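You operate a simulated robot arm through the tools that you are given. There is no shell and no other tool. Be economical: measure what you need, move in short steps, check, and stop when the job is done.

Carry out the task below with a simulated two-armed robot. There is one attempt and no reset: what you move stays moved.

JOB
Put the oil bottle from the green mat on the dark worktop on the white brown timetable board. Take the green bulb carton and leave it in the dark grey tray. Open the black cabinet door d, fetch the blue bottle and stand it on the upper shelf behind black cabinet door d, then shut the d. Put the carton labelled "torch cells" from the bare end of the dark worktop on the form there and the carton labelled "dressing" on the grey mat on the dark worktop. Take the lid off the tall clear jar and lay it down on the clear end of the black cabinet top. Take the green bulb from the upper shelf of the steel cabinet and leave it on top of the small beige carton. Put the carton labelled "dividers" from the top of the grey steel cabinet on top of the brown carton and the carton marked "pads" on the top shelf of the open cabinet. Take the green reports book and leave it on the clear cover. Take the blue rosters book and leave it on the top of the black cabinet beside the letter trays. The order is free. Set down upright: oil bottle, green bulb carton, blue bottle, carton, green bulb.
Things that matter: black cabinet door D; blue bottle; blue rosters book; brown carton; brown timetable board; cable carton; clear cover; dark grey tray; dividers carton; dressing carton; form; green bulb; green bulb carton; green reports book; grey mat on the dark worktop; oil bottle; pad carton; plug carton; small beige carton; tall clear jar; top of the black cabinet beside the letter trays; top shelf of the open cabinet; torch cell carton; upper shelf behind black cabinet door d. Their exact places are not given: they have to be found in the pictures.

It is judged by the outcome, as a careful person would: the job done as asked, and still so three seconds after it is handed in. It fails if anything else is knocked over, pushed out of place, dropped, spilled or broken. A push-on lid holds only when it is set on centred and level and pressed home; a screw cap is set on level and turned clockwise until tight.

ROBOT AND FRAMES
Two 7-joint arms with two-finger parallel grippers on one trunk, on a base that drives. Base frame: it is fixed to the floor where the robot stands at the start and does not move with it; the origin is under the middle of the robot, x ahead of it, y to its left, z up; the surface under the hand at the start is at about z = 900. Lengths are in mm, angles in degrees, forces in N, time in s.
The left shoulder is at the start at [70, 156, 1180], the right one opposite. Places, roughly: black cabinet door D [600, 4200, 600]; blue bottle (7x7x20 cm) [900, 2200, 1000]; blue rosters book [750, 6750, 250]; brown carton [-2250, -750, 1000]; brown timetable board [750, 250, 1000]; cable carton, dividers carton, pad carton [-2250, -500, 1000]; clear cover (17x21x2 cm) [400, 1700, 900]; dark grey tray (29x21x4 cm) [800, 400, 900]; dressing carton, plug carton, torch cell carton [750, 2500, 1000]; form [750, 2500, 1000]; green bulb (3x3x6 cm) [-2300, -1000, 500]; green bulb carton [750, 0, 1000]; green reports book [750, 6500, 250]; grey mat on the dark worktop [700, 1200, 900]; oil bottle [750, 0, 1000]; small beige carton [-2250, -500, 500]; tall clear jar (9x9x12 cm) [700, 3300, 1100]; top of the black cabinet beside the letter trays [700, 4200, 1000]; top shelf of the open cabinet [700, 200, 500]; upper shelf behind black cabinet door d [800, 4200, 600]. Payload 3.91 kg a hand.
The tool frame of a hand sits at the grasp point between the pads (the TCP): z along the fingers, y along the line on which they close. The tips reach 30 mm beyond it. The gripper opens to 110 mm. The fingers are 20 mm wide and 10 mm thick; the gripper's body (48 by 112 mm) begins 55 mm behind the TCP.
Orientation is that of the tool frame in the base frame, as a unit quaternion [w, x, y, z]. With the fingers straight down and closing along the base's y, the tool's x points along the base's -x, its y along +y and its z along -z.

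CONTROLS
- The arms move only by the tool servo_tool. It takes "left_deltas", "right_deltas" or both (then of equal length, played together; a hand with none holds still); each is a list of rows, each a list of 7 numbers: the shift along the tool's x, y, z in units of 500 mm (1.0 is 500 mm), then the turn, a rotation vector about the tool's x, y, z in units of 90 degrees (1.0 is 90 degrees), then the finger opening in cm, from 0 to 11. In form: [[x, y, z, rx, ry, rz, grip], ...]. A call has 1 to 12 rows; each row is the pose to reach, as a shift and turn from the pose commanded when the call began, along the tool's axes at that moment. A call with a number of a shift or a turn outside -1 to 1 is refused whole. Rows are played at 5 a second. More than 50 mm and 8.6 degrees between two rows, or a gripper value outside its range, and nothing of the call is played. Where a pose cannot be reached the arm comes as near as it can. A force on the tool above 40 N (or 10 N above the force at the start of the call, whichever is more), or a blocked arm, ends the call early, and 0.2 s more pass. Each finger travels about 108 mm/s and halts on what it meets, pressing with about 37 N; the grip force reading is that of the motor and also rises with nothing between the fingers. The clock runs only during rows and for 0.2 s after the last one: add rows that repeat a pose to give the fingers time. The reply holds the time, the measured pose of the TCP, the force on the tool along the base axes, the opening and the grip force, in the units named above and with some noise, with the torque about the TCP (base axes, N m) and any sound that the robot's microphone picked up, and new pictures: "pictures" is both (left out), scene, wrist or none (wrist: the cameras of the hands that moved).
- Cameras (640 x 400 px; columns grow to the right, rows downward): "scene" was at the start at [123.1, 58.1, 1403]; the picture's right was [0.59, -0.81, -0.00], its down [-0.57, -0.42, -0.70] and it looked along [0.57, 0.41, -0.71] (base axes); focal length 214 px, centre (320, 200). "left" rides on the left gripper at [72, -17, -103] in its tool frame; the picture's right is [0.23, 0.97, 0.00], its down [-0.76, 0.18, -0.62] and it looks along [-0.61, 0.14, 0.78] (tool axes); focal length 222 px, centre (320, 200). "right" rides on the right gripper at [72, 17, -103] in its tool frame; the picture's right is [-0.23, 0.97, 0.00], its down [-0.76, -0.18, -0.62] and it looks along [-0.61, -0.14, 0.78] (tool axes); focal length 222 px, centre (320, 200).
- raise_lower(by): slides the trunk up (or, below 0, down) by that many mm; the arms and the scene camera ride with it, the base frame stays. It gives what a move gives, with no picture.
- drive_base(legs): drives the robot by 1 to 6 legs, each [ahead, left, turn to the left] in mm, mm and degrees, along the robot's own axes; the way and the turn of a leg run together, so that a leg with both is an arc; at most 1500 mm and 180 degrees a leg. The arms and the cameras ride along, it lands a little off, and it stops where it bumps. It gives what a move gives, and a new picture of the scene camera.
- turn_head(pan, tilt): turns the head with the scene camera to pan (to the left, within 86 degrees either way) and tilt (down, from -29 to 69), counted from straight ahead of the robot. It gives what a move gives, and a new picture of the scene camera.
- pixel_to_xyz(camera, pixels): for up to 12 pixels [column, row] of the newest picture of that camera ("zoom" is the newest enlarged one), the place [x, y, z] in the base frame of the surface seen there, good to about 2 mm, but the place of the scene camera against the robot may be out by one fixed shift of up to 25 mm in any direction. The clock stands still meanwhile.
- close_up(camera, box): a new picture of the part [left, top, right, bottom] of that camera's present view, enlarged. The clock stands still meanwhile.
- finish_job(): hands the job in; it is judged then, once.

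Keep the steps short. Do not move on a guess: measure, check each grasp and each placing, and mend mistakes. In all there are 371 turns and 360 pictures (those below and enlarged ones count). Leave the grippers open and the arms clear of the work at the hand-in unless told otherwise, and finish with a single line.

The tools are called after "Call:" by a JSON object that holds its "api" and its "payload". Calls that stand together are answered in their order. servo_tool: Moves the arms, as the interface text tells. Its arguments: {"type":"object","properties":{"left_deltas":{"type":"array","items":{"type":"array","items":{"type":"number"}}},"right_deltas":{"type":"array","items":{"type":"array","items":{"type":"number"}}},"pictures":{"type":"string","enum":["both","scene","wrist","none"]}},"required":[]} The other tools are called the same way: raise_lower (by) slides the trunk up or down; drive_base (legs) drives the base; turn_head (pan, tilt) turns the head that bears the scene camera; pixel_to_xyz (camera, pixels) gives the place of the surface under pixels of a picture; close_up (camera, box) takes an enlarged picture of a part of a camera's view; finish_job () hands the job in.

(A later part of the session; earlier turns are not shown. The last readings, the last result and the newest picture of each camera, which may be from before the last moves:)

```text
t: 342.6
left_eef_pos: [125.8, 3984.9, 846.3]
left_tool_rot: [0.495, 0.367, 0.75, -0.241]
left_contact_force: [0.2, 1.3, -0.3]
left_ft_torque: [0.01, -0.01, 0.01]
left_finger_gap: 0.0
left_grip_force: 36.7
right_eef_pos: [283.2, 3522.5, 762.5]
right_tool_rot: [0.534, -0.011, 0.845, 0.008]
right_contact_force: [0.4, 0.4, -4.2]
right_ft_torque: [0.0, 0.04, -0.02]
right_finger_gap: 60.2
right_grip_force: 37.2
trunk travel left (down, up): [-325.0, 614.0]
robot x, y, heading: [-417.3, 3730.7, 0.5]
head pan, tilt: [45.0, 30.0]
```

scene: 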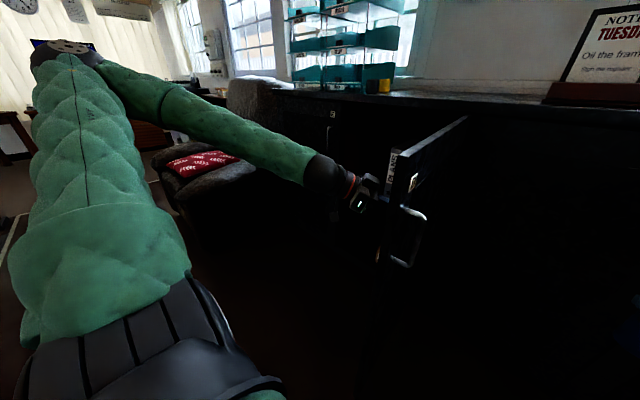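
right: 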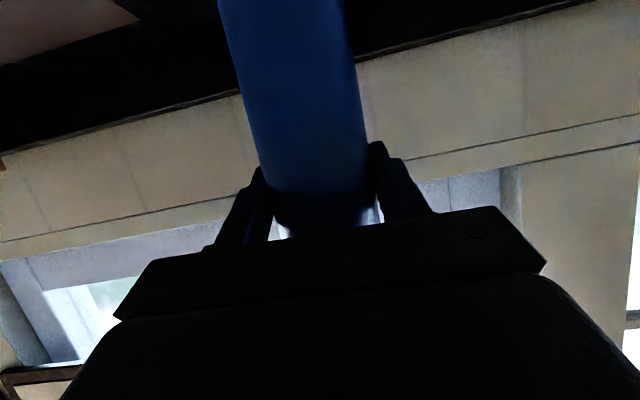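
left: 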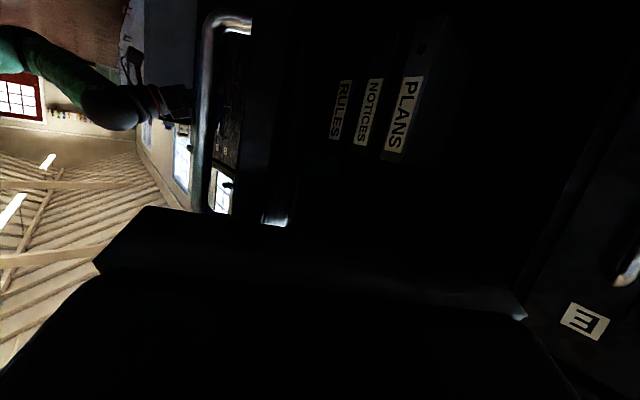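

The door has reached its stop at about 97°. I'll move off it, raise the trunk so the bottle passes over the door, and cross to the left side.

Call:
{"api": "drive_base", "payload": {"legs": [[0, 70, 0]]}}

Call:
{"api": "raise_lower", "payload": {"by": 360}}

Call:
{"api": "drive_base", "payload": {"legs": [[0, 690, 0]]}}

```text
t: 343.6
left_eef_pos: [124.4, 4056.2, 845.4]
left_tool_rot: [0.496, 0.366, 0.75, -0.241]
left_contact_force: [0.2, -1.2, -0.2]
left_ft_torque: [-0.01, 0.04, 0.01]
left_finger_gap: 0.1
left_grip_force: 37.4
right_eef_pos: [283.5, 3592.7, 761.8]
right_tool_rot: [0.534, -0.012, 0.845, 0.008]
right_contact_force: [0.4, 0.2, -4.5]
right_ft_torque: [-0.01, 0.0, -0.02]
right_finger_gap: 60.4
right_grip_force: 36.9
trunk travel left (down, up): [-325.0, 614.0]
robot x, y, heading: [-417.9, 3799.9, 0.6]
head pan, tilt: [45.0, 30.0]
```

scene: 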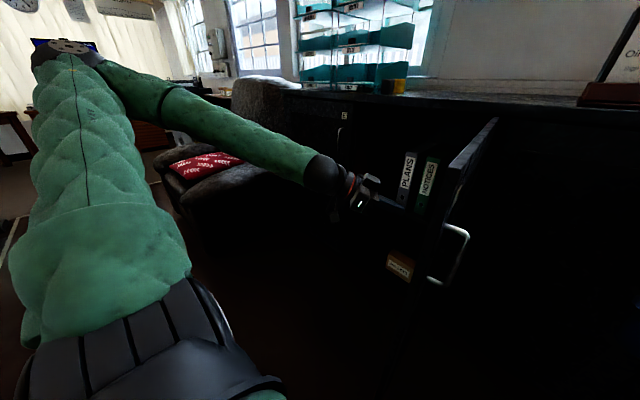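

```text
t: 347.1
left_eef_pos: [123.8, 4055.7, 1207.1]
left_tool_rot: [0.495, 0.367, 0.75, -0.241]
left_contact_force: [0.5, -0.7, -0.4]
left_ft_torque: [0.03, -0.04, -0.01]
left_finger_gap: 0.1
left_grip_force: 37.0
right_eef_pos: [283.1, 3593.1, 1120.8]
right_tool_rot: [0.534, -0.01, 0.845, 0.008]
right_contact_force: [-0.6, -0.2, -4.6]
right_ft_torque: [-0.01, 0.04, 0.01]
right_finger_gap: 60.5
right_grip_force: 37.4
trunk travel left (down, up): [-685.0, 255.0]
robot x, y, heading: [-417.2, 3799.3, 0.5]
head pan, tilt: [45.0, 30.0]
```

```text
t: 350.9
left_eef_pos: [122.2, 4740.9, 1206.7]
left_tool_rot: [0.495, 0.37, 0.748, -0.243]
left_contact_force: [-0.2, 0.3, -0.8]
left_ft_torque: [-0.01, 0.0, -0.01]
left_finger_gap: 0.1
left_grip_force: 36.8
right_eef_pos: [277.2, 4278.2, 1119.9]
right_tool_rot: [0.535, -0.007, 0.845, 0.005]
right_contact_force: [0.6, 0.1, -3.6]
right_ft_torque: [-0.01, 0.02, -0.01]
right_finger_gap: 60.5
right_grip_force: 37.1
trunk travel left (down, up): [-685.0, 255.0]
robot x, y, heading: [-420.1, 4494.2, 0.3]
head pan, tilt: [45.0, 30.0]
```

scene: 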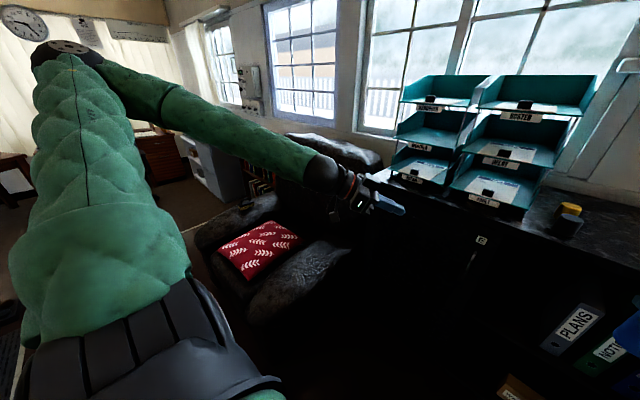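

Call:
{"api": "raise_lower", "payload": {"by": -300}}

Call:
{"api": "turn_head", "payload": {"pan": -8, "tilt": 30}}

Call:
{"api": "close_up", "payload": {"camera": "right", "box": [0, 0, 640, 400]}}

```text
t: 352.6
left_eef_pos: [125.3, 4920.3, 971.0]
left_tool_rot: [0.466, 0.229, 0.823, -0.232]
left_contact_force: [-0.3, 1.2, -0.4]
left_ft_torque: [-0.06, -0.01, -0.1]
left_finger_gap: 0.0
left_grip_force: 36.8
right_eef_pos: [341.7, 4381.8, 948.8]
right_tool_rot: [0.517, -0.034, 0.856, 0.006]
right_contact_force: [0.3, 0.8, -7.0]
right_ft_torque: [0.0, -0.1, -0.05]
right_finger_gap: 60.2
right_grip_force: 37.0
trunk travel left (down, up): [-520.0, 420.0]
robot x, y, heading: [-367.4, 4501.5, 7.9]
head pan, tilt: [45.0, 30.0]
stopped: the arm was blocked; the commanded pose is now the measured one
```

```text
t: 353.8
left_eef_pos: [130.4, 4900.9, 991.9]
left_tool_rot: [0.473, 0.224, 0.831, -0.188]
left_contact_force: [0.5, -1.2, 0.4]
left_ft_torque: [0.03, 0.01, 0.04]
left_finger_gap: 0.2
left_grip_force: 37.2
right_eef_pos: [383.7, 4383.0, 956.1]
right_tool_rot: [0.528, -0.061, 0.846, 0.043]
right_contact_force: [0.9, 0.1, -4.6]
right_ft_torque: [-0.04, 0.02, 0.02]
right_finger_gap: 60.3
right_grip_force: 36.5
trunk travel left (down, up): [-520.0, 420.0]
robot x, y, heading: [-339.9, 4500.6, 11.6]
head pan, tilt: [-8.0, 30.0]
```

scene: 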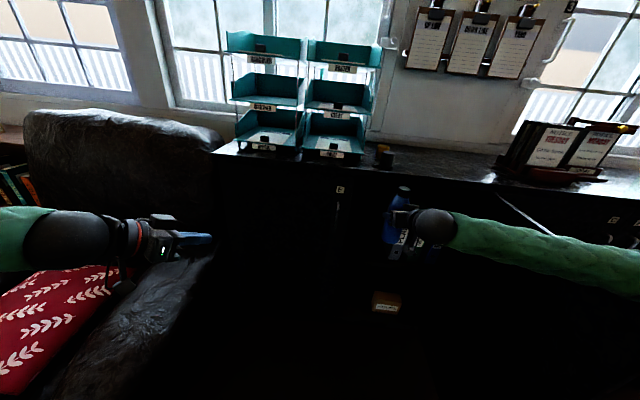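

```text
1.00 times, centred on (320, 200) of right (not enlarged: the box is as wide or as high as the picture)
```

zoom: 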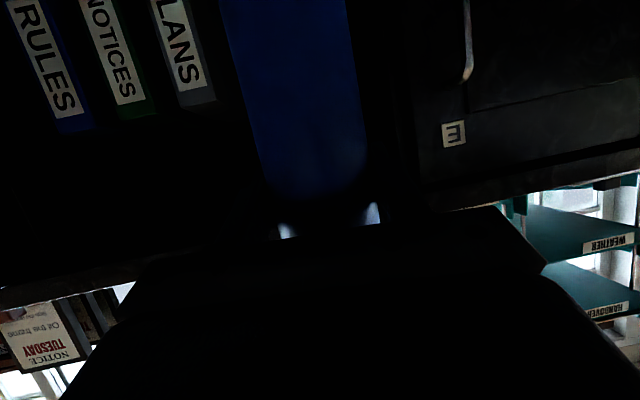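

Something was blocked, most likely the right forearm on the top of the open door. I'll go back up and correct the heading.

Call:
{"api": "raise_lower", "payload": {"by": 165}}

Call:
{"api": "turn_head", "payload": {"pan": -50, "tilt": 40}}

Call:
{"api": "turn_head", "payload": {"pan": 50, "tilt": 40}}

```text
t: 354.1
left_eef_pos: [160.0, 4865.9, 974.2]
left_tool_rot: [0.436, 0.197, 0.867, -0.138]
left_contact_force: [1.9, -1.1, -1.0]
left_ft_torque: [-0.02, 0.03, -0.03]
left_finger_gap: 0.1
left_grip_force: 36.6
right_eef_pos: [423.7, 4281.5, 915.4]
right_tool_rot: [0.519, -0.021, 0.853, 0.044]
right_contact_force: [2.8, -5.8, -3.3]
right_ft_torque: [0.04, 0.07, 0.23]
right_finger_gap: 60.0
right_grip_force: 37.1
trunk travel left (down, up): [-523.0, 417.0]
robot x, y, heading: [-325.5, 4508.8, 13.2]
head pan, tilt: [-8.0, 30.0]
stopped: the arm was blocked; the commanded pose is now the measured one
```

```text
t: 355.2
left_eef_pos: [147.5, 4873.3, 980.4]
left_tool_rot: [0.447, 0.199, 0.86, -0.143]
left_contact_force: [0.5, 0.4, 0.3]
left_ft_torque: [-0.04, -0.03, -0.03]
left_finger_gap: 0.0
left_grip_force: 37.4
right_eef_pos: [407.1, 4317.9, 928.9]
right_tool_rot: [0.521, -0.044, 0.85, 0.064]
right_contact_force: [-0.8, 0.5, -4.2]
right_ft_torque: [-0.02, 0.0, -0.02]
right_finger_gap: 60.6
right_grip_force: 37.1
trunk travel left (down, up): [-523.0, 417.0]
robot x, y, heading: [-329.3, 4504.1, 12.9]
head pan, tilt: [-50.0, 40.0]
```

scene: 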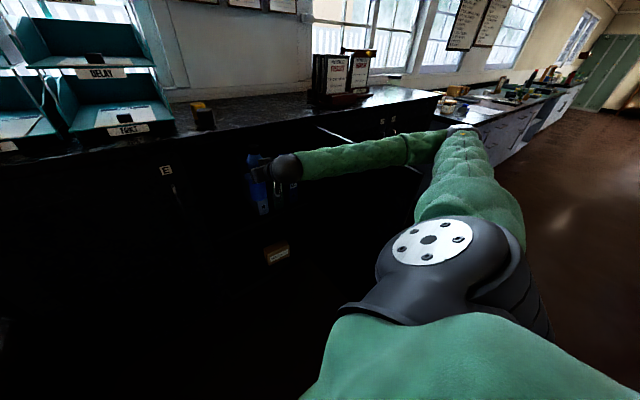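

```text
t: 357.0
left_eef_pos: [149.1, 4870.5, 981.4]
left_tool_rot: [0.447, 0.198, 0.861, -0.142]
left_contact_force: [-0.6, -0.1, -0.1]
left_ft_torque: [-0.03, 0.01, 0.04]
left_finger_gap: 0.0
left_grip_force: 37.0
right_eef_pos: [409.3, 4314.0, 927.6]
right_tool_rot: [0.521, -0.042, 0.85, 0.062]
right_contact_force: [0.9, 0.9, -4.4]
right_ft_torque: [0.03, 0.04, 0.01]
right_finger_gap: 60.8
right_grip_force: 37.2
trunk travel left (down, up): [-523.0, 417.0]
robot x, y, heading: [-332.8, 4498.0, 13.3]
head pan, tilt: [50.0, 40.0]
```

scene: 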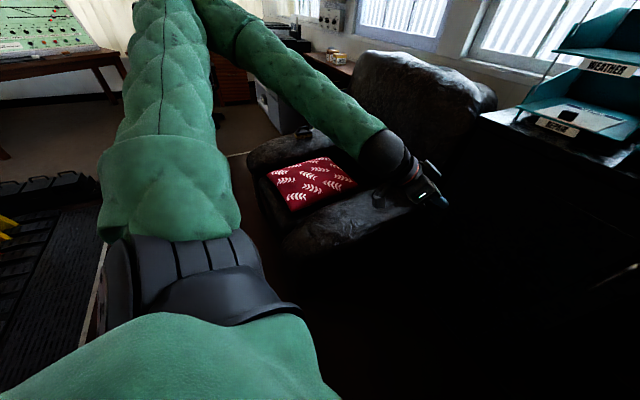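

Call:
{"api": "turn_head", "payload": {"pan": -40, "tilt": 30}}

Call:
{"api": "close_up", "payload": {"camera": "scene", "box": [220, 80, 420, 230]}}

Call:
{"api": "pixel_to_xyz", "payload": {"camera": "scene", "pixels": [[300, 150], [340, 150], [370, 150], [400, 150], [420, 160], [440, 170], [360, 175], [400, 185]]}}

```text
t: 358.6
left_eef_pos: [148.7, 4870.4, 981.5]
left_tool_rot: [0.446, 0.199, 0.861, -0.141]
left_contact_force: [-0.2, 0.1, -0.5]
left_ft_torque: [-0.01, -0.04, 0.0]
left_finger_gap: 0.0
left_grip_force: 37.3
right_eef_pos: [408.1, 4313.5, 928.3]
right_tool_rot: [0.522, -0.042, 0.85, 0.063]
right_contact_force: [1.0, 0.3, -4.1]
right_ft_torque: [0.0, 0.02, 0.0]
right_finger_gap: 60.3
right_grip_force: 36.6
trunk travel left (down, up): [-523.0, 417.0]
robot x, y, heading: [-330.8, 4505.3, 12.9]
head pan, tilt: [-40.0, 30.0]
```

scene: 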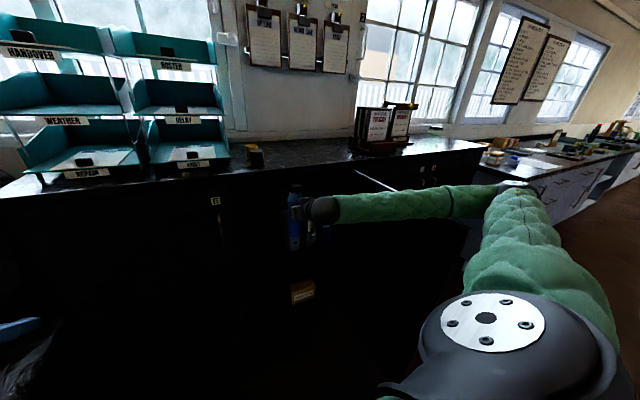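

```text
2.67 times, centred on (320, 155) of scene
```

zoom: 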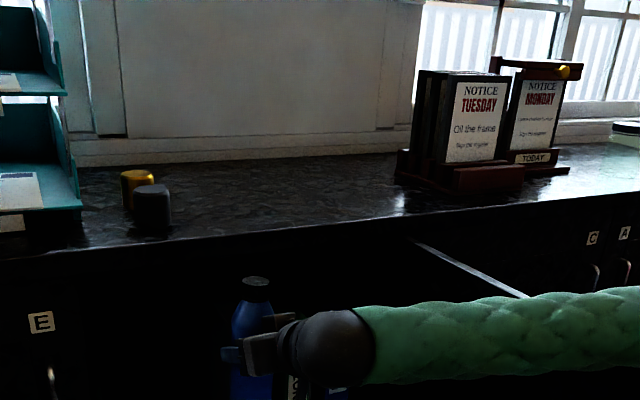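

```text
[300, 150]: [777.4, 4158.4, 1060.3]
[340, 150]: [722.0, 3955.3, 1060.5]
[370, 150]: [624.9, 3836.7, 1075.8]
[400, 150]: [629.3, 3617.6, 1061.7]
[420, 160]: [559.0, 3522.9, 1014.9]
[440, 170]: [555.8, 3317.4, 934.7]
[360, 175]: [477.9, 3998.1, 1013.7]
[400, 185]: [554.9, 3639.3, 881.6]
```

Call:
{"api": "pixel_to_xyz", "payload": {"camera": "scene", "pixels": [[350, 195], [380, 193], [410, 190], [440, 188], [470, 187], [500, 195], [480, 215], [440, 215], [400, 217], [430, 225], [470, 240], [460, 260]]}}

```text
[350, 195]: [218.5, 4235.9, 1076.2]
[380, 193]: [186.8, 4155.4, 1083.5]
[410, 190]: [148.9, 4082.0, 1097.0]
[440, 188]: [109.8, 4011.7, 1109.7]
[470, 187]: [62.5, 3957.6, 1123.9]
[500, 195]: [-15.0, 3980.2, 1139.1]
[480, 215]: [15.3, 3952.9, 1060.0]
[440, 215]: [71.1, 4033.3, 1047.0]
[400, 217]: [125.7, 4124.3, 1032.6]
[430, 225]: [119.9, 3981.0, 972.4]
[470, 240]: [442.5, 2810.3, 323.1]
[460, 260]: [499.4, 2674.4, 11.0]
```

The forearm is resting on the door's top (z about 1003). I'll raise again, now that the commanded pose equals the measured one.

Call:
{"api": "raise_lower", "payload": {"by": 60}}

```text
t: 359.0
left_eef_pos: [174.7, 4820.9, 976.0]
left_tool_rot: [0.426, 0.197, 0.876, -0.112]
left_contact_force: [2.2, -1.4, 0.5]
left_ft_torque: [0.04, 0.15, 0.01]
left_finger_gap: 0.1
left_grip_force: 36.5
right_eef_pos: [438.6, 4257.4, 899.6]
right_tool_rot: [0.515, -0.027, 0.852, 0.084]
right_contact_force: [-0.7, 0.0, -2.7]
right_ft_torque: [-0.01, 0.1, 0.02]
right_finger_gap: 60.5
right_grip_force: 37.2
trunk travel left (down, up): [-527.0, 413.0]
robot x, y, heading: [-325.4, 4503.6, 14.0]
head pan, tilt: [-40.0, 30.0]
stopped: the arm was blocked; the commanded pose is now the measured one
```

Still blocked. I'll look closely at the right elbow and the door end.

Call:
{"api": "turn_head", "payload": {"pan": -65, "tilt": 45}}

Call:
{"api": "turn_head", "payload": {"pan": 20, "tilt": 60}}

```text
t: 359.9
left_eef_pos: [165.3, 4825.4, 995.3]
left_tool_rot: [0.442, 0.198, 0.867, -0.115]
left_contact_force: [0.4, 0.2, -0.6]
left_ft_torque: [0.01, 0.01, -0.04]
left_finger_gap: 0.1
left_grip_force: 37.0
right_eef_pos: [431.5, 4272.4, 906.3]
right_tool_rot: [0.516, -0.035, 0.851, 0.09]
right_contact_force: [-0.6, -0.6, -4.5]
right_ft_torque: [-0.04, 0.05, 0.04]
right_finger_gap: 60.0
right_grip_force: 36.9
trunk travel left (down, up): [-527.0, 413.0]
robot x, y, heading: [-325.1, 4498.2, 14.4]
head pan, tilt: [-65.0, 45.0]
```

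scene: 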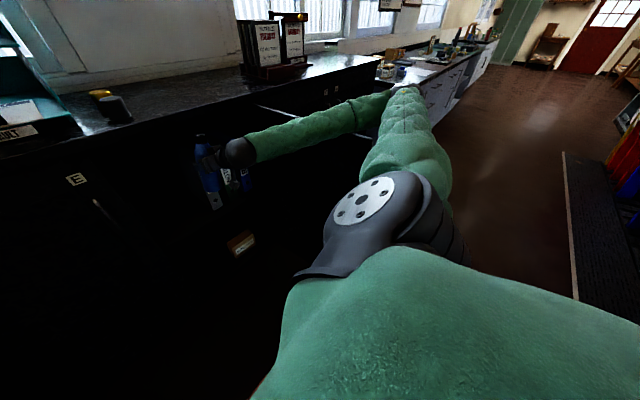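

```text
t: 361.4
left_eef_pos: [165.5, 4826.2, 994.5]
left_tool_rot: [0.442, 0.198, 0.867, -0.116]
left_contact_force: [1.0, -0.6, 0.2]
left_ft_torque: [-0.01, -0.01, -0.01]
left_finger_gap: 0.0
left_grip_force: 37.3
right_eef_pos: [429.4, 4273.7, 905.1]
right_tool_rot: [0.516, -0.036, 0.851, 0.091]
right_contact_force: [-0.3, -0.6, -4.2]
right_ft_torque: [0.01, 0.04, 0.02]
right_finger_gap: 60.4
right_grip_force: 36.9
trunk travel left (down, up): [-527.0, 413.0]
robot x, y, heading: [-325.7, 4499.7, 14.1]
head pan, tilt: [20.0, 60.0]
```

scene: 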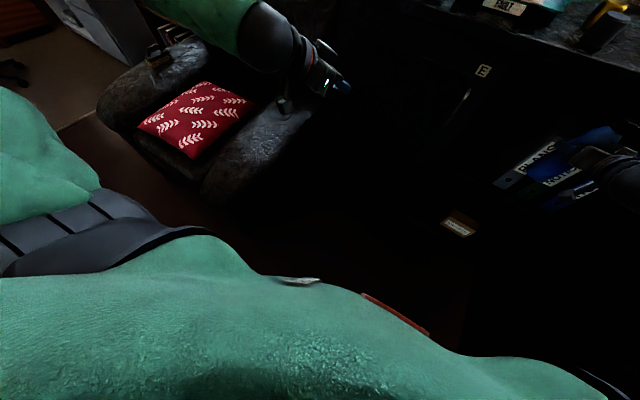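

I'll test which arm is held with a small upward move of the right hand alone.

Call:
{"api": "servo_tool", "payload": {"right_deltas": [[-0.035, 0, -0.019, 0, 0, 0, 0], [-0.07, 0, -0.038, 0, 0, 0, 0], [-0.105, 0, -0.057, 0, 0, 0, 0], [-0.14, 0, -0.075, 0, 0, 0, 0]], "pictures": "none"}}

Call:
{"api": "servo_tool", "payload": {"left_deltas": [[-0.035, 0, -0.019, 0, 0, 0, 0], [-0.07, 0, -0.038, 0, 0, 0, 0], [-0.105, 0, -0.057, 0, 0, 0, 0], [-0.14, 0, -0.075, 0, 0, 0, 0]], "pictures": "none"}}

```text
t: 361.8
left_eef_pos: [178.3, 4788.6, 992.1]
left_tool_rot: [0.432, 0.202, 0.874, -0.098]
left_contact_force: [0.7, 1.1, 0.0]
left_ft_torque: [-0.08, -0.02, -0.09]
left_finger_gap: 0.2
left_grip_force: 37.1
right_eef_pos: [449.4, 4242.5, 888.4]
right_tool_rot: [0.511, -0.03, 0.852, 0.111]
right_contact_force: [0.7, -0.9, -4.2]
right_ft_torque: [-0.01, 0.04, 0.04]
right_finger_gap: 60.2
right_grip_force: 36.9
trunk travel left (down, up): [-527.0, 413.0]
robot x, y, heading: [-317.9, 4507.3, 15.1]
head pan, tilt: [20.0, 60.0]
stopped in row 1 (left hand): the arm was blocked; the commanded pose is now the measured one
```

```text
t: 362.8
left_eef_pos: [182.1, 4784.8, 1076.0]
left_tool_rot: [0.436, 0.199, 0.872, -0.097]
left_contact_force: [0.1, 0.2, -0.5]
left_ft_torque: [0.01, 0.01, 0.0]
left_finger_gap: 0.1
left_grip_force: 37.0
left hand out of reach, approached as far as the arm can: row 1, 2, 3
right_eef_pos: [446.0, 4246.1, 894.1]
right_tool_rot: [0.513, -0.033, 0.851, 0.112]
right_contact_force: [-0.4, -0.2, -4.0]
right_ft_torque: [-0.05, -0.02, 0.01]
right_finger_gap: 60.6
right_grip_force: 37.1
trunk travel left (down, up): [-527.0, 413.0]
robot x, y, heading: [-320.7, 4505.6, 15.2]
head pan, tilt: [20.0, 60.0]
```

It was the left arm, caught at the armchair; it is free now. I'll raise the trunk and see.

Call:
{"api": "raise_lower", "payload": {"by": 150}}

Call:
{"api": "turn_head", "payload": {"pan": 60, "tilt": 35}}

```text
t: 364.5
left_eef_pos: [195.3, 4767.1, 1220.3]
left_tool_rot: [0.427, 0.209, 0.874, -0.095]
left_contact_force: [-0.1, -0.1, 0.4]
left_ft_torque: [0.01, -0.02, 0.01]
left_finger_gap: 0.0
left_grip_force: 37.4
right_eef_pos: [445.5, 4225.9, 1021.9]
right_tool_rot: [0.507, -0.021, 0.854, 0.115]
right_contact_force: [-0.3, 0.9, -5.2]
right_ft_torque: [0.01, -0.01, 0.01]
right_finger_gap: 60.5
right_grip_force: 36.5
trunk travel left (down, up): [-677.0, 263.0]
robot x, y, heading: [-325.2, 4500.9, 13.9]
head pan, tilt: [20.0, 60.0]
```

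```text
t: 365.6
left_eef_pos: [194.9, 4766.6, 1221.2]
left_tool_rot: [0.428, 0.209, 0.874, -0.094]
left_contact_force: [-0.3, 0.4, 0.0]
left_ft_torque: [0.01, -0.01, 0.02]
left_finger_gap: 0.0
left_grip_force: 37.0
right_eef_pos: [445.4, 4226.4, 1023.7]
right_tool_rot: [0.508, -0.022, 0.853, 0.116]
right_contact_force: [2.0, 0.9, -4.1]
right_ft_torque: [-0.04, 0.02, 0.04]
right_finger_gap: 60.7
right_grip_force: 36.8
trunk travel left (down, up): [-677.0, 263.0]
robot x, y, heading: [-320.6, 4502.7, 14.2]
head pan, tilt: [60.0, 35.0]
```

scene: 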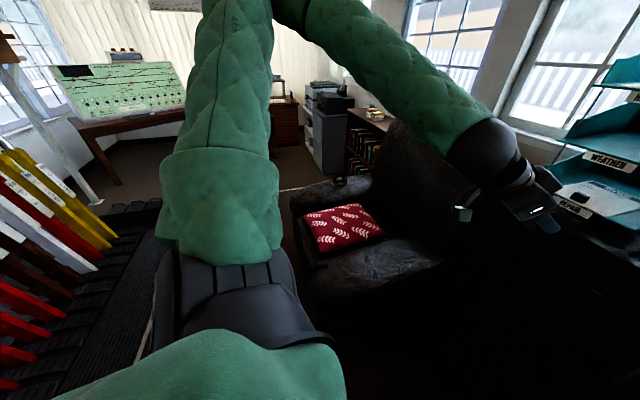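

Call:
{"api": "pixel_to_xyz", "payload": {"camera": "scene", "pixels": [[300, 200], [330, 260], [440, 250], [290, 195], [400, 130], [340, 225], [150, 340], [140, 300], [380, 280]]}}

```text
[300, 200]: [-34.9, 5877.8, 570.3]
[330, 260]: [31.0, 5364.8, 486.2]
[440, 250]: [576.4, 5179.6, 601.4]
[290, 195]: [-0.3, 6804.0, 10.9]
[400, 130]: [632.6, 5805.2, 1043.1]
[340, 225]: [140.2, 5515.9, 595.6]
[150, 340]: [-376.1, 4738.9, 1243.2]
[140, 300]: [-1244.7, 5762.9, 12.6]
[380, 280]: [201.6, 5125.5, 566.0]
```

The chair begins at y 5100. I'll raise the left hand well out of the way, lift the bottle above the door, and re-aim the robot slightly to the right (about -8°).

Call:
{"api": "servo_tool", "payload": {"left_deltas": [[-0.063, 0, -0.049, 0, 0, 0, 0], [-0.126, 0, -0.098, 0, 0, 0, 0], [-0.189, 0, -0.148, 0, 0, 0, 0], [-0.252, 0, -0.197, 0, 0, 0, 2], [-0.315, 0, -0.246, 0, 0, 0, 5], [-0.378, 0, -0.295, 0, 0, 0, 5]], "pictures": "none"}}

Call:
{"api": "raise_lower", "payload": {"by": 110}}

Call:
{"api": "drive_base", "payload": {"legs": [[-80, 110, 0], [0, 0, -22]]}}

Call:
{"api": "turn_head", "payload": {"pan": -20, "tilt": 40}}

```text
t: 367.0
left_eef_pos: [191.8, 4765.2, 1459.6]
left_tool_rot: [0.427, 0.208, 0.875, -0.095]
left_contact_force: [0.0, 0.5, -0.4]
left_ft_torque: [0.05, 0.0, -0.02]
left_finger_gap: 50.1
left_grip_force: 0.2
right_eef_pos: [444.8, 4229.6, 1025.2]
right_tool_rot: [0.508, -0.021, 0.854, 0.114]
right_contact_force: [0.8, 0.6, -3.9]
right_ft_torque: [0.03, 0.0, -0.02]
right_finger_gap: 60.7
right_grip_force: 37.3
trunk travel left (down, up): [-677.0, 263.0]
robot x, y, heading: [-324.6, 4499.8, 14.2]
head pan, tilt: [60.0, 35.0]
```

```text
t: 368.4
left_eef_pos: [194.3, 4762.5, 1568.7]
left_tool_rot: [0.428, 0.209, 0.874, -0.093]
left_contact_force: [-0.4, 0.4, -0.5]
left_ft_torque: [0.02, 0.0, 0.0]
left_finger_gap: 49.9
left_grip_force: 0.0
right_eef_pos: [445.7, 4228.3, 1133.2]
right_tool_rot: [0.507, -0.021, 0.854, 0.115]
right_contact_force: [-0.3, 0.6, -4.2]
right_ft_torque: [-0.02, 0.02, -0.02]
right_finger_gap: 60.4
right_grip_force: 37.0
trunk travel left (down, up): [-787.0, 153.0]
robot x, y, heading: [-326.1, 4503.9, 14.4]
head pan, tilt: [60.0, 35.0]
```

```text
t: 370.9
left_eef_pos: [147.6, 4637.9, 1568.8]
left_tool_rot: [0.403, 0.371, 0.819, -0.173]
left_contact_force: [0.5, 0.5, 0.0]
left_ft_torque: [-0.04, 0.02, -0.01]
left_finger_gap: 50.1
left_grip_force: 0.0
right_eef_pos: [180.3, 4046.2, 1134.6]
right_tool_rot: [0.52, 0.142, 0.842, 0.017]
right_contact_force: [-0.8, -0.1, -4.5]
right_ft_torque: [0.02, 0.02, -0.01]
right_finger_gap: 60.7
right_grip_force: 37.1
trunk travel left (down, up): [-787.0, 153.0]
robot x, y, heading: [-429.6, 4586.6, -7.7]
head pan, tilt: [60.0, 35.0]
```

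scene: 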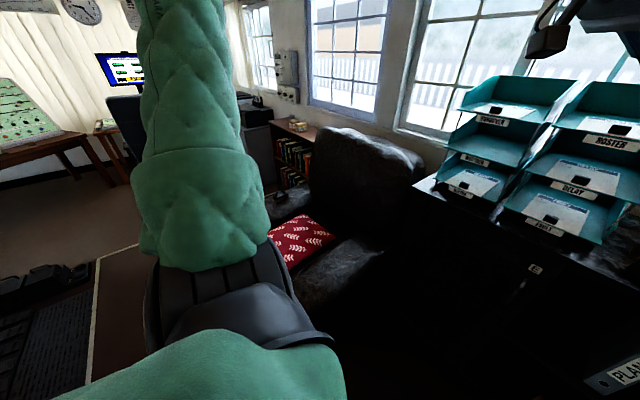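

```text
t: 372.4
left_eef_pos: [148.0, 4636.8, 1569.2]
left_tool_rot: [0.402, 0.372, 0.819, -0.174]
left_contact_force: [-1.1, -0.8, -1.3]
left_ft_torque: [0.0, 0.01, 0.0]
left_finger_gap: 50.1
left_grip_force: 0.1
right_eef_pos: [181.2, 4046.9, 1134.5]
right_tool_rot: [0.52, 0.142, 0.842, 0.017]
right_contact_force: [0.3, -1.0, -3.6]
right_ft_torque: [0.03, 0.01, 0.01]
right_finger_gap: 60.5
right_grip_force: 37.2
trunk travel left (down, up): [-787.0, 153.0]
robot x, y, heading: [-430.7, 4591.5, -7.7]
head pan, tilt: [-20.0, 40.0]
```

scene: 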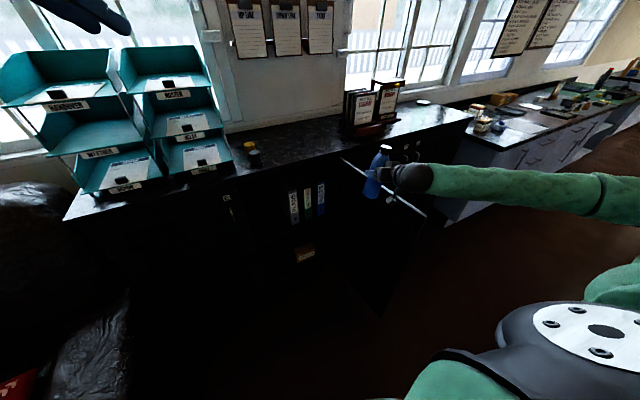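

The bump turned the right hand about 12° in roll, so the bottle leans. I'll rotate it back while moving it to the left of the door, staying above the door's top.

Call:
{"api": "servo_tool", "payload": {"right_deltas": [[-0.014, 0.069, 0.052, -0.002, -0.002, -0.015, 0], [-0.027, 0.137, 0.105, -0.003, -0.004, -0.029, 0], [-0.041, 0.206, 0.157, -0.005, -0.007, -0.044, 0], [-0.055, 0.274, 0.209, -0.007, -0.009, -0.058, 0], [-0.068, 0.343, 0.262, -0.008, -0.011, -0.073, 0], [-0.082, 0.411, 0.314, -0.01, -0.013, -0.087, 0], [-0.096, 0.48, 0.366, -0.012, -0.016, -0.102, 0], [-0.109, 0.548, 0.419, -0.013, -0.018, -0.116, 0], [-0.123, 0.617, 0.471, -0.015, -0.02, -0.131, 0], [-0.123, 0.617, 0.471, -0.015, -0.02, -0.131, 0]], "pictures": "scene"}}

```text
t: 374.6
left_eef_pos: [147.8, 4637.2, 1569.0]
left_tool_rot: [0.402, 0.373, 0.818, -0.174]
left_contact_force: [0.6, -0.6, -0.1]
left_ft_torque: [0.03, 0.01, -0.03]
left_finger_gap: 50.1
left_grip_force: 0.1
right_eef_pos: [482.6, 4298.2, 1134.4]
right_tool_rot: [0.533, 0.05, 0.844, -0.03]
right_contact_force: [-0.6, -0.2, -3.8]
right_ft_torque: [0.01, 0.05, 0.01]
right_finger_gap: 60.4
right_grip_force: 37.6
trunk travel left (down, up): [-787.0, 153.0]
robot x, y, heading: [-432.6, 4589.9, -7.6]
head pan, tilt: [-20.0, 40.0]
```

scene: 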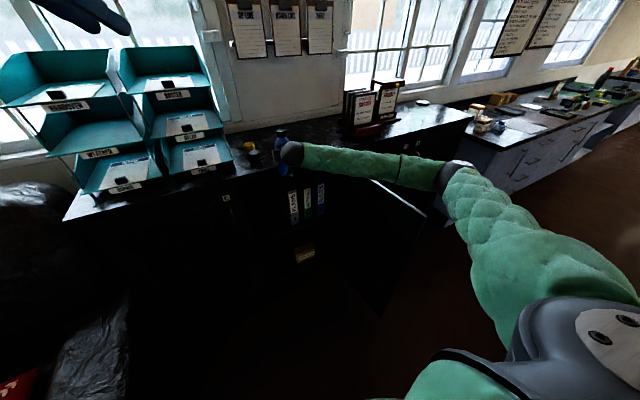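

Call:
{"api": "pixel_to_xyz", "payload": {"camera": "scene", "pixels": [[440, 172], [400, 168], [350, 160], [425, 213], [380, 185], [300, 222], [320, 215], [340, 215], [295, 195], [322, 190], [305, 235], [305, 255]]}}

Call:
{"api": "close_up", "payload": {"camera": "scene", "box": [240, 150, 440, 300]}}

```text
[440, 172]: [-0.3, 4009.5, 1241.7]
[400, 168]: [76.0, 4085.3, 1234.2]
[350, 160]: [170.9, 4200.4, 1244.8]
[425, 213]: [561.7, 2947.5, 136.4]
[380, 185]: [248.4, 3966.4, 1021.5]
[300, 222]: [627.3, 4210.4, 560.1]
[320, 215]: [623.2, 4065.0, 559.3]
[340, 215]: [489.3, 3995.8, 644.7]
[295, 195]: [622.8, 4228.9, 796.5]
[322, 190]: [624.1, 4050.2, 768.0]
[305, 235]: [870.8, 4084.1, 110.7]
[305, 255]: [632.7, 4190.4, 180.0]
```

```text
2.67 times, centred on (340, 225) of scene
```

zoom: 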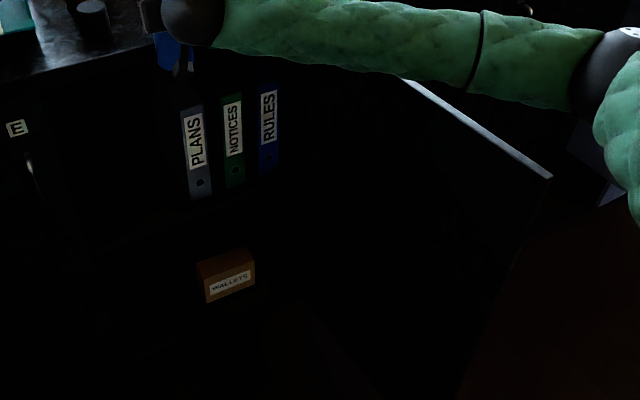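

The upper shelf is at z about 548, with free space to the left of the PLANS binder, around y 4260–4500. I'll shift left 76 mm and lower the trunk in stages.

Call:
{"api": "drive_base", "payload": {"legs": [[0, 78, 0]]}}

Call:
{"api": "raise_lower", "payload": {"by": -250}}

Call:
{"api": "raise_lower", "payload": {"by": -210}}

Call:
{"api": "close_up", "payload": {"camera": "scene", "box": [160, 80, 480, 320]}}

```text
t: 375.7
left_eef_pos: [160.5, 4713.6, 1567.9]
left_tool_rot: [0.402, 0.372, 0.819, -0.174]
left_contact_force: [0.6, 0.5, 0.0]
left_ft_torque: [0.03, -0.01, -0.01]
left_finger_gap: 49.9
left_grip_force: 0.0
right_eef_pos: [495.0, 4374.3, 1132.3]
right_tool_rot: [0.533, 0.049, 0.844, -0.029]
right_contact_force: [-0.3, -0.6, -4.6]
right_ft_torque: [0.02, 0.05, -0.01]
right_finger_gap: 60.4
right_grip_force: 36.7
trunk travel left (down, up): [-787.0, 153.0]
robot x, y, heading: [-420.7, 4668.8, -7.7]
head pan, tilt: [-20.0, 40.0]
```

scene: 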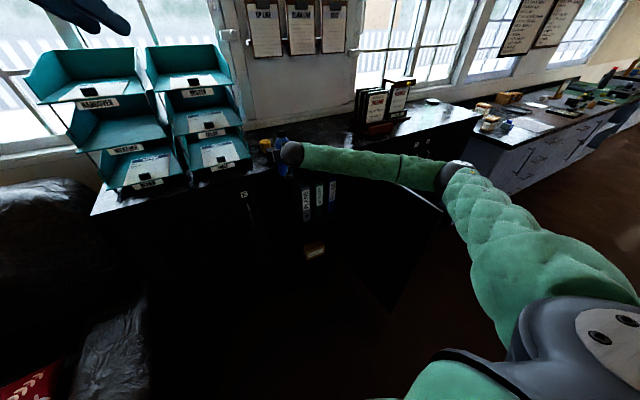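

```text
t: 378.2
left_eef_pos: [158.8, 4714.4, 1318.3]
left_tool_rot: [0.403, 0.371, 0.818, -0.174]
left_contact_force: [-0.5, -0.9, -0.4]
left_ft_torque: [0.01, 0.0, 0.03]
left_finger_gap: 50.0
left_grip_force: 0.0
right_eef_pos: [493.5, 4376.0, 882.9]
right_tool_rot: [0.534, 0.049, 0.843, -0.03]
right_contact_force: [-0.1, -0.2, -4.4]
right_ft_torque: [0.01, 0.05, -0.02]
right_finger_gap: 60.3
right_grip_force: 37.1
trunk travel left (down, up): [-537.0, 403.0]
robot x, y, heading: [-416.6, 4668.9, -7.9]
head pan, tilt: [-20.0, 40.0]
```

```text
t: 380.5
left_eef_pos: [157.8, 4715.7, 1109.2]
left_tool_rot: [0.402, 0.372, 0.818, -0.175]
left_contact_force: [-0.1, -0.1, 0.1]
left_ft_torque: [0.0, 0.0, -0.02]
left_finger_gap: 50.2
left_grip_force: 0.1
right_eef_pos: [493.4, 4375.8, 672.9]
right_tool_rot: [0.533, 0.048, 0.844, -0.029]
right_contact_force: [-0.1, -0.2, -3.9]
right_ft_torque: [0.01, 0.03, 0.01]
right_finger_gap: 60.6
right_grip_force: 36.8
trunk travel left (down, up): [-327.0, 613.0]
robot x, y, heading: [-421.3, 4664.6, -7.4]
head pan, tilt: [-20.0, 40.0]
```

```text
1.67 times, centred on (320, 200) of scene
```

zoom: 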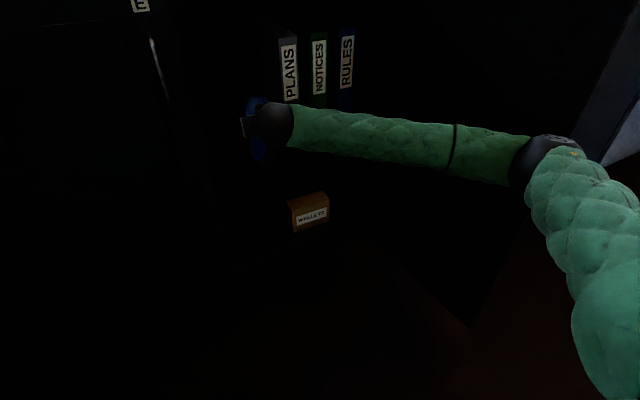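

Call:
{"api": "pixel_to_xyz", "payload": {"camera": "zoom", "pixels": [[235, 165], [220, 165], [200, 165], [225, 150], [215, 120], [205, 100], [190, 150], [285, 95], [230, 185], [245, 180], [300, 180], [175, 160]]}}

Call:
{"api": "close_up", "payload": {"camera": "right", "box": [80, 0, 560, 260]}}

```text
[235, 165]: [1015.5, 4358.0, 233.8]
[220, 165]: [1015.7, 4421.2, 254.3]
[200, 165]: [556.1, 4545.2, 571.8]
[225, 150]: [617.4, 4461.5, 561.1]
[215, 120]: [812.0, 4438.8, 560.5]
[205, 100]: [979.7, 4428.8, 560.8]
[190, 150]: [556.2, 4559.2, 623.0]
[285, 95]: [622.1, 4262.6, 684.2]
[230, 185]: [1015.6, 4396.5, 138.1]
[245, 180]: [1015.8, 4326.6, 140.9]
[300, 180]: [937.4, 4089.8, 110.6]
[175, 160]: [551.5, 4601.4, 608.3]
```

```text
1.33 times, centred on (320, 130) of right
```

zoom: 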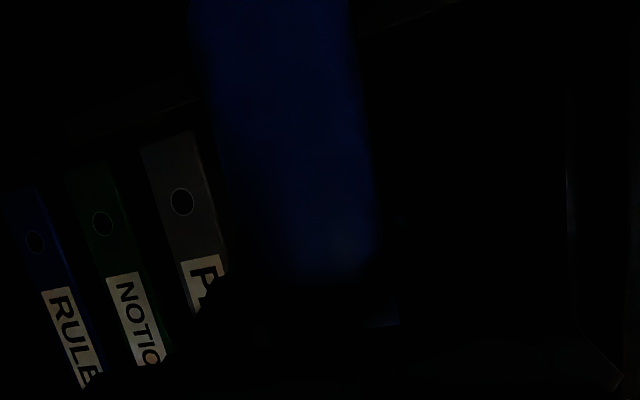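

The shelf surface is z about 550, free from y 4270 to 4540. I'll extend the arm to (665,4388), keeping 20 mm above the shelf.

Call:
{"api": "servo_tool", "payload": {"right_deltas": [[-0.036, 0.017, 0.077, 0, 0, 0, 0], [-0.072, 0.035, 0.153, 0, 0, 0, 0], [-0.108, 0.052, 0.23, 0, 0, 0, 0], [-0.144, 0.069, 0.306, 0, 0, 0, 0], [-0.144, 0.069, 0.306, 0, 0, 0, 0]], "pictures": "scene"}}

Call:
{"api": "raise_lower", "payload": {"by": -18}}

```text
t: 381.7
left_eef_pos: [159.0, 4713.9, 1109.4]
left_tool_rot: [0.402, 0.372, 0.818, -0.174]
left_contact_force: [-0.1, 0.7, 0.2]
left_ft_torque: [0.04, 0.01, -0.01]
left_finger_gap: 50.0
left_grip_force: 0.2
right_eef_pos: [666.7, 4390.6, 673.0]
right_tool_rot: [0.533, 0.049, 0.844, -0.03]
right_contact_force: [-0.6, -0.4, -3.9]
right_ft_torque: [0.0, 0.08, -0.01]
right_finger_gap: 60.4
right_grip_force: 36.3
trunk travel left (down, up): [-327.0, 613.0]
robot x, y, heading: [-418.5, 4668.5, -7.6]
head pan, tilt: [-20.0, 40.0]
```

scene: 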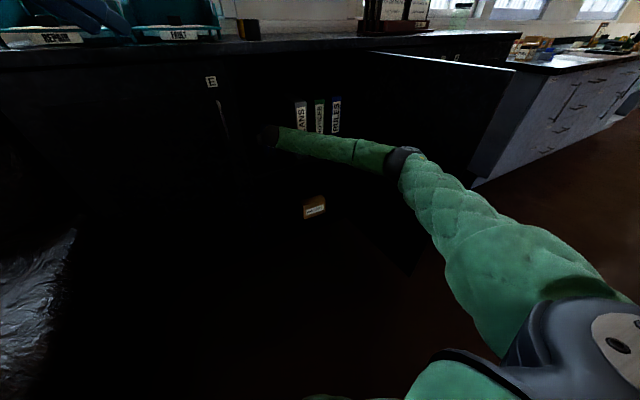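

```text
t: 382.3
left_eef_pos: [159.0, 4714.9, 1090.6]
left_tool_rot: [0.402, 0.371, 0.818, -0.174]
left_contact_force: [-0.1, 0.0, 0.6]
left_ft_torque: [0.02, -0.04, 0.03]
left_finger_gap: 50.2
left_grip_force: 0.0
right_eef_pos: [666.5, 4391.7, 655.6]
right_tool_rot: [0.533, 0.048, 0.844, -0.029]
right_contact_force: [-0.8, 0.4, -3.3]
right_ft_torque: [0.02, 0.03, 0.02]
right_finger_gap: 60.6
right_grip_force: 36.9
trunk travel left (down, up): [-309.0, 631.0]
robot x, y, heading: [-419.6, 4667.9, -7.6]
head pan, tilt: [-20.0, 40.0]
```

Call:
{"api": "raise_lower", "payload": {"by": -2}}

Call:
{"api": "raise_lower", "payload": {"by": -1.5}}

```text
t: 382.9
left_eef_pos: [158.8, 4714.2, 1089.3]
left_tool_rot: [0.402, 0.371, 0.819, -0.174]
left_contact_force: [-0.3, -0.2, -0.1]
left_ft_torque: [-0.03, 0.01, 0.02]
left_finger_gap: 49.9
left_grip_force: 0.2
right_eef_pos: [667.1, 4391.2, 652.0]
right_tool_rot: [0.533, 0.048, 0.844, -0.028]
right_contact_force: [-0.5, -0.8, -4.0]
right_ft_torque: [-0.05, 0.01, 0.04]
right_finger_gap: 60.4
right_grip_force: 36.8
trunk travel left (down, up): [-307.0, 633.0]
robot x, y, heading: [-417.1, 4664.8, -8.1]
head pan, tilt: [-20.0, 40.0]
```

```text
t: 383.4
left_eef_pos: [158.1, 4715.3, 1087.3]
left_tool_rot: [0.402, 0.373, 0.818, -0.176]
left_contact_force: [-0.8, -0.7, 0.0]
left_ft_torque: [-0.03, -0.05, -0.05]
left_finger_gap: 50.3
left_grip_force: 0.0
right_eef_pos: [667.2, 4391.6, 652.3]
right_tool_rot: [0.534, 0.048, 0.843, -0.029]
right_contact_force: [0.9, 0.6, 3.2]
right_ft_torque: [-0.15, 0.01, 0.06]
right_finger_gap: 60.7
right_grip_force: 36.8
trunk travel left (down, up): [-306.0, 634.0]
robot x, y, heading: [-416.6, 4665.2, -7.8]
head pan, tilt: [-20.0, 40.0]
```

Contact. I'll release and draw the hand back.

Call:
{"api": "servo_tool", "payload": {"right_deltas": [[0, 0, 0, 0, 0, 0, 7.5], [0, 0, 0, 0, 0, 0, 9], [0, 0, 0, 0, 0, 0, 9.5], [0.03, 0, -0.06, 0, 0, 0, 9.5], [0.06, 0, -0.13, 0, 0, 0, 9.5], [0.1, 0, -0.21, 0, 0, 0, 9.5], [0.14, 0, -0.29, 0, 0, 0, 9.5], [0.17, 0, -0.36, 0, 0, 0, 9.5]], "pictures": "wrist"}}

Call:
{"api": "close_up", "payload": {"camera": "scene", "box": [200, 60, 420, 230]}}

```text
t: 385.2
left_eef_pos: [157.8, 4715.2, 1087.4]
left_tool_rot: [0.403, 0.372, 0.818, -0.174]
left_contact_force: [0.6, -0.5, 0.2]
left_ft_torque: [-0.03, -0.03, -0.03]
left_finger_gap: 50.2
left_grip_force: 0.1
right_eef_pos: [468.9, 4414.3, 653.2]
right_tool_rot: [0.534, 0.048, 0.844, -0.029]
right_contact_force: [-0.1, -0.5, -0.4]
right_ft_torque: [0.01, -0.04, -0.02]
right_finger_gap: 95.2
right_grip_force: 0.1
trunk travel left (down, up): [-306.0, 634.0]
robot x, y, heading: [-419.3, 4665.5, -7.6]
head pan, tilt: [-20.0, 40.0]
```

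right: 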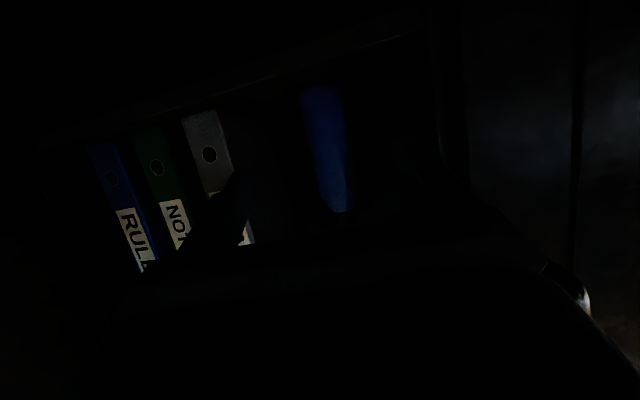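

```text
2.35 times, centred on (310, 145) of scene
```

zoom: 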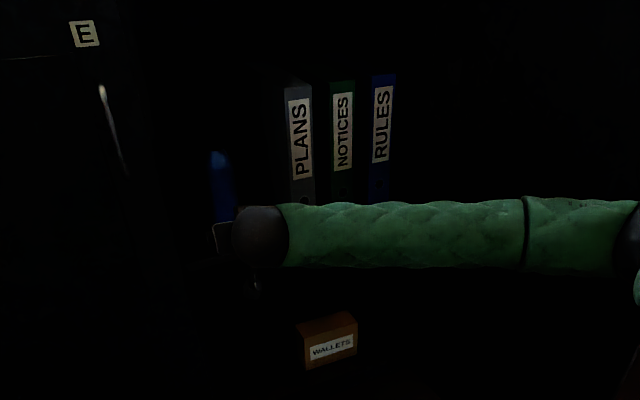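

The blue bottle stands on the upper shelf. Now I'll close the door: arms up over it, drive to its outer side, and turn the left hand to point forward-left for pushing.

Call:
{"api": "raise_lower", "payload": {"by": 400}}

Call:
{"api": "servo_tool", "payload": {"left_deltas": [[0, 0, 0, -0.073, 0.001, -0.057, 3], [0, 0, 0, -0.146, 0.003, -0.114, 0], [0, 0, 0, -0.219, 0.004, -0.171, 0], [0, 0, 0, -0.292, 0.006, -0.228, 0], [0, 0, 0, -0.365, 0.007, -0.285, 0], [0, 0, 0, -0.438, 0.009, -0.342, 0], [0, 0, 0, -0.511, 0.01, -0.399, 0], [0, 0, 0, -0.584, 0.012, -0.456, 0], [0, 0, 0, -0.657, 0.013, -0.513, 0], [0, 0, 0, -0.657, 0.013, -0.513, 0]], "pictures": "none"}}

Call:
{"api": "drive_base", "payload": {"legs": [[0, 0, 7.6], [0, -840, 0]]}}

```text
t: 389.0
left_eef_pos: [160.0, 4713.9, 1487.1]
left_tool_rot: [0.402, 0.372, 0.818, -0.174]
left_contact_force: [-0.7, 0.2, 0.6]
left_ft_torque: [0.01, -0.01, 0.02]
left_finger_gap: 50.2
left_grip_force: 0.0
right_eef_pos: [470.1, 4413.5, 1052.1]
right_tool_rot: [0.534, 0.048, 0.844, -0.029]
right_contact_force: [-0.5, -0.1, 0.3]
right_ft_torque: [0.01, 0.0, -0.02]
right_finger_gap: 95.1
right_grip_force: 0.0
trunk travel left (down, up): [-706.0, 234.0]
robot x, y, heading: [-414.8, 4665.3, -7.8]
head pan, tilt: [-20.0, 40.0]
```

```text
t: 391.2
left_eef_pos: [157.2, 4716.0, 1488.0]
left_tool_rot: [0.425, -0.203, 0.875, 0.107]
left_contact_force: [0.5, 0.9, -0.4]
left_ft_torque: [-0.04, 0.0, 0.0]
left_finger_gap: 0.0
left_grip_force: 37.1
right_eef_pos: [468.2, 4413.3, 1052.5]
right_tool_rot: [0.534, 0.049, 0.843, -0.03]
right_contact_force: [-0.4, 0.0, 0.5]
right_ft_torque: [-0.02, 0.07, 0.0]
right_finger_gap: 95.2
right_grip_force: 0.0
trunk travel left (down, up): [-706.0, 234.0]
robot x, y, heading: [-418.3, 4667.3, -7.9]
head pan, tilt: [-20.0, 40.0]
```

```text
t: 396.3
left_eef_pos: [144.0, 3946.5, 1487.2]
left_tool_rot: [0.416, -0.26, 0.861, 0.135]
left_contact_force: [-0.9, 0.9, -0.6]
left_ft_torque: [0.02, 0.03, 0.0]
left_finger_gap: 0.0
left_grip_force: 36.4
right_eef_pos: [492.5, 3688.5, 1052.4]
right_tool_rot: [0.535, -0.006, 0.845, 0.005]
right_contact_force: [0.4, 0.1, -0.3]
right_ft_torque: [-0.02, 0.01, -0.01]
right_finger_gap: 94.9
right_grip_force: 0.1
trunk travel left (down, up): [-706.0, 234.0]
robot x, y, heading: [-425.8, 3824.2, -0.2]
head pan, tilt: [-20.0, 40.0]
```

scene: 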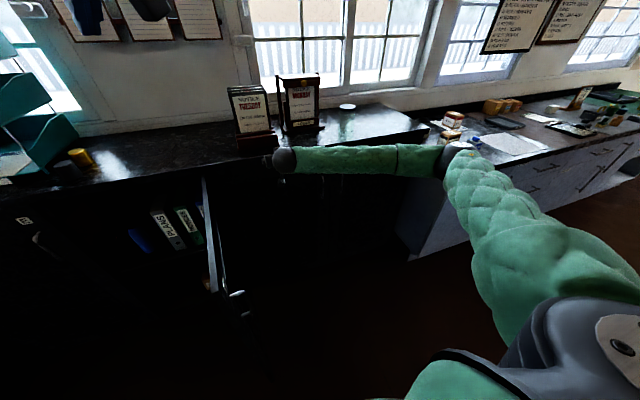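

Call:
{"api": "pixel_to_xyz", "payload": {"camera": "scene", "pixels": [[206, 190], [210, 240], [216, 288], [240, 300], [228, 292], [246, 315]]}}

Call:
{"api": "turn_head", "payload": {"pan": 20, "tilt": 40}}

```text
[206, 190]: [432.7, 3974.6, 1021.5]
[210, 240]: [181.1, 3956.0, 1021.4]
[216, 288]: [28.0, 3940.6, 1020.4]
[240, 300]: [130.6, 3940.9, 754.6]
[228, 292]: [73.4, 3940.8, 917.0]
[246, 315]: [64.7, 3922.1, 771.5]
```

```text
t: 397.4
left_eef_pos: [145.1, 3947.0, 1488.3]
left_tool_rot: [0.416, -0.261, 0.861, 0.136]
left_contact_force: [-0.2, -0.2, 0.2]
left_ft_torque: [-0.03, 0.01, -0.04]
left_finger_gap: 0.1
left_grip_force: 36.8
right_eef_pos: [491.3, 3688.9, 1052.0]
right_tool_rot: [0.534, -0.007, 0.845, 0.006]
right_contact_force: [-0.4, 0.5, -0.1]
right_ft_torque: [-0.01, 0.0, 0.02]
right_finger_gap: 94.9
right_grip_force: 0.1
trunk travel left (down, up): [-706.0, 234.0]
robot x, y, heading: [-420.5, 3823.5, -0.5]
head pan, tilt: [20.0, 40.0]
```

scene: 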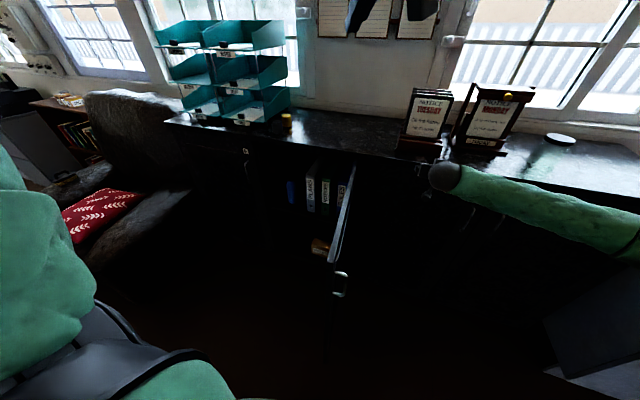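

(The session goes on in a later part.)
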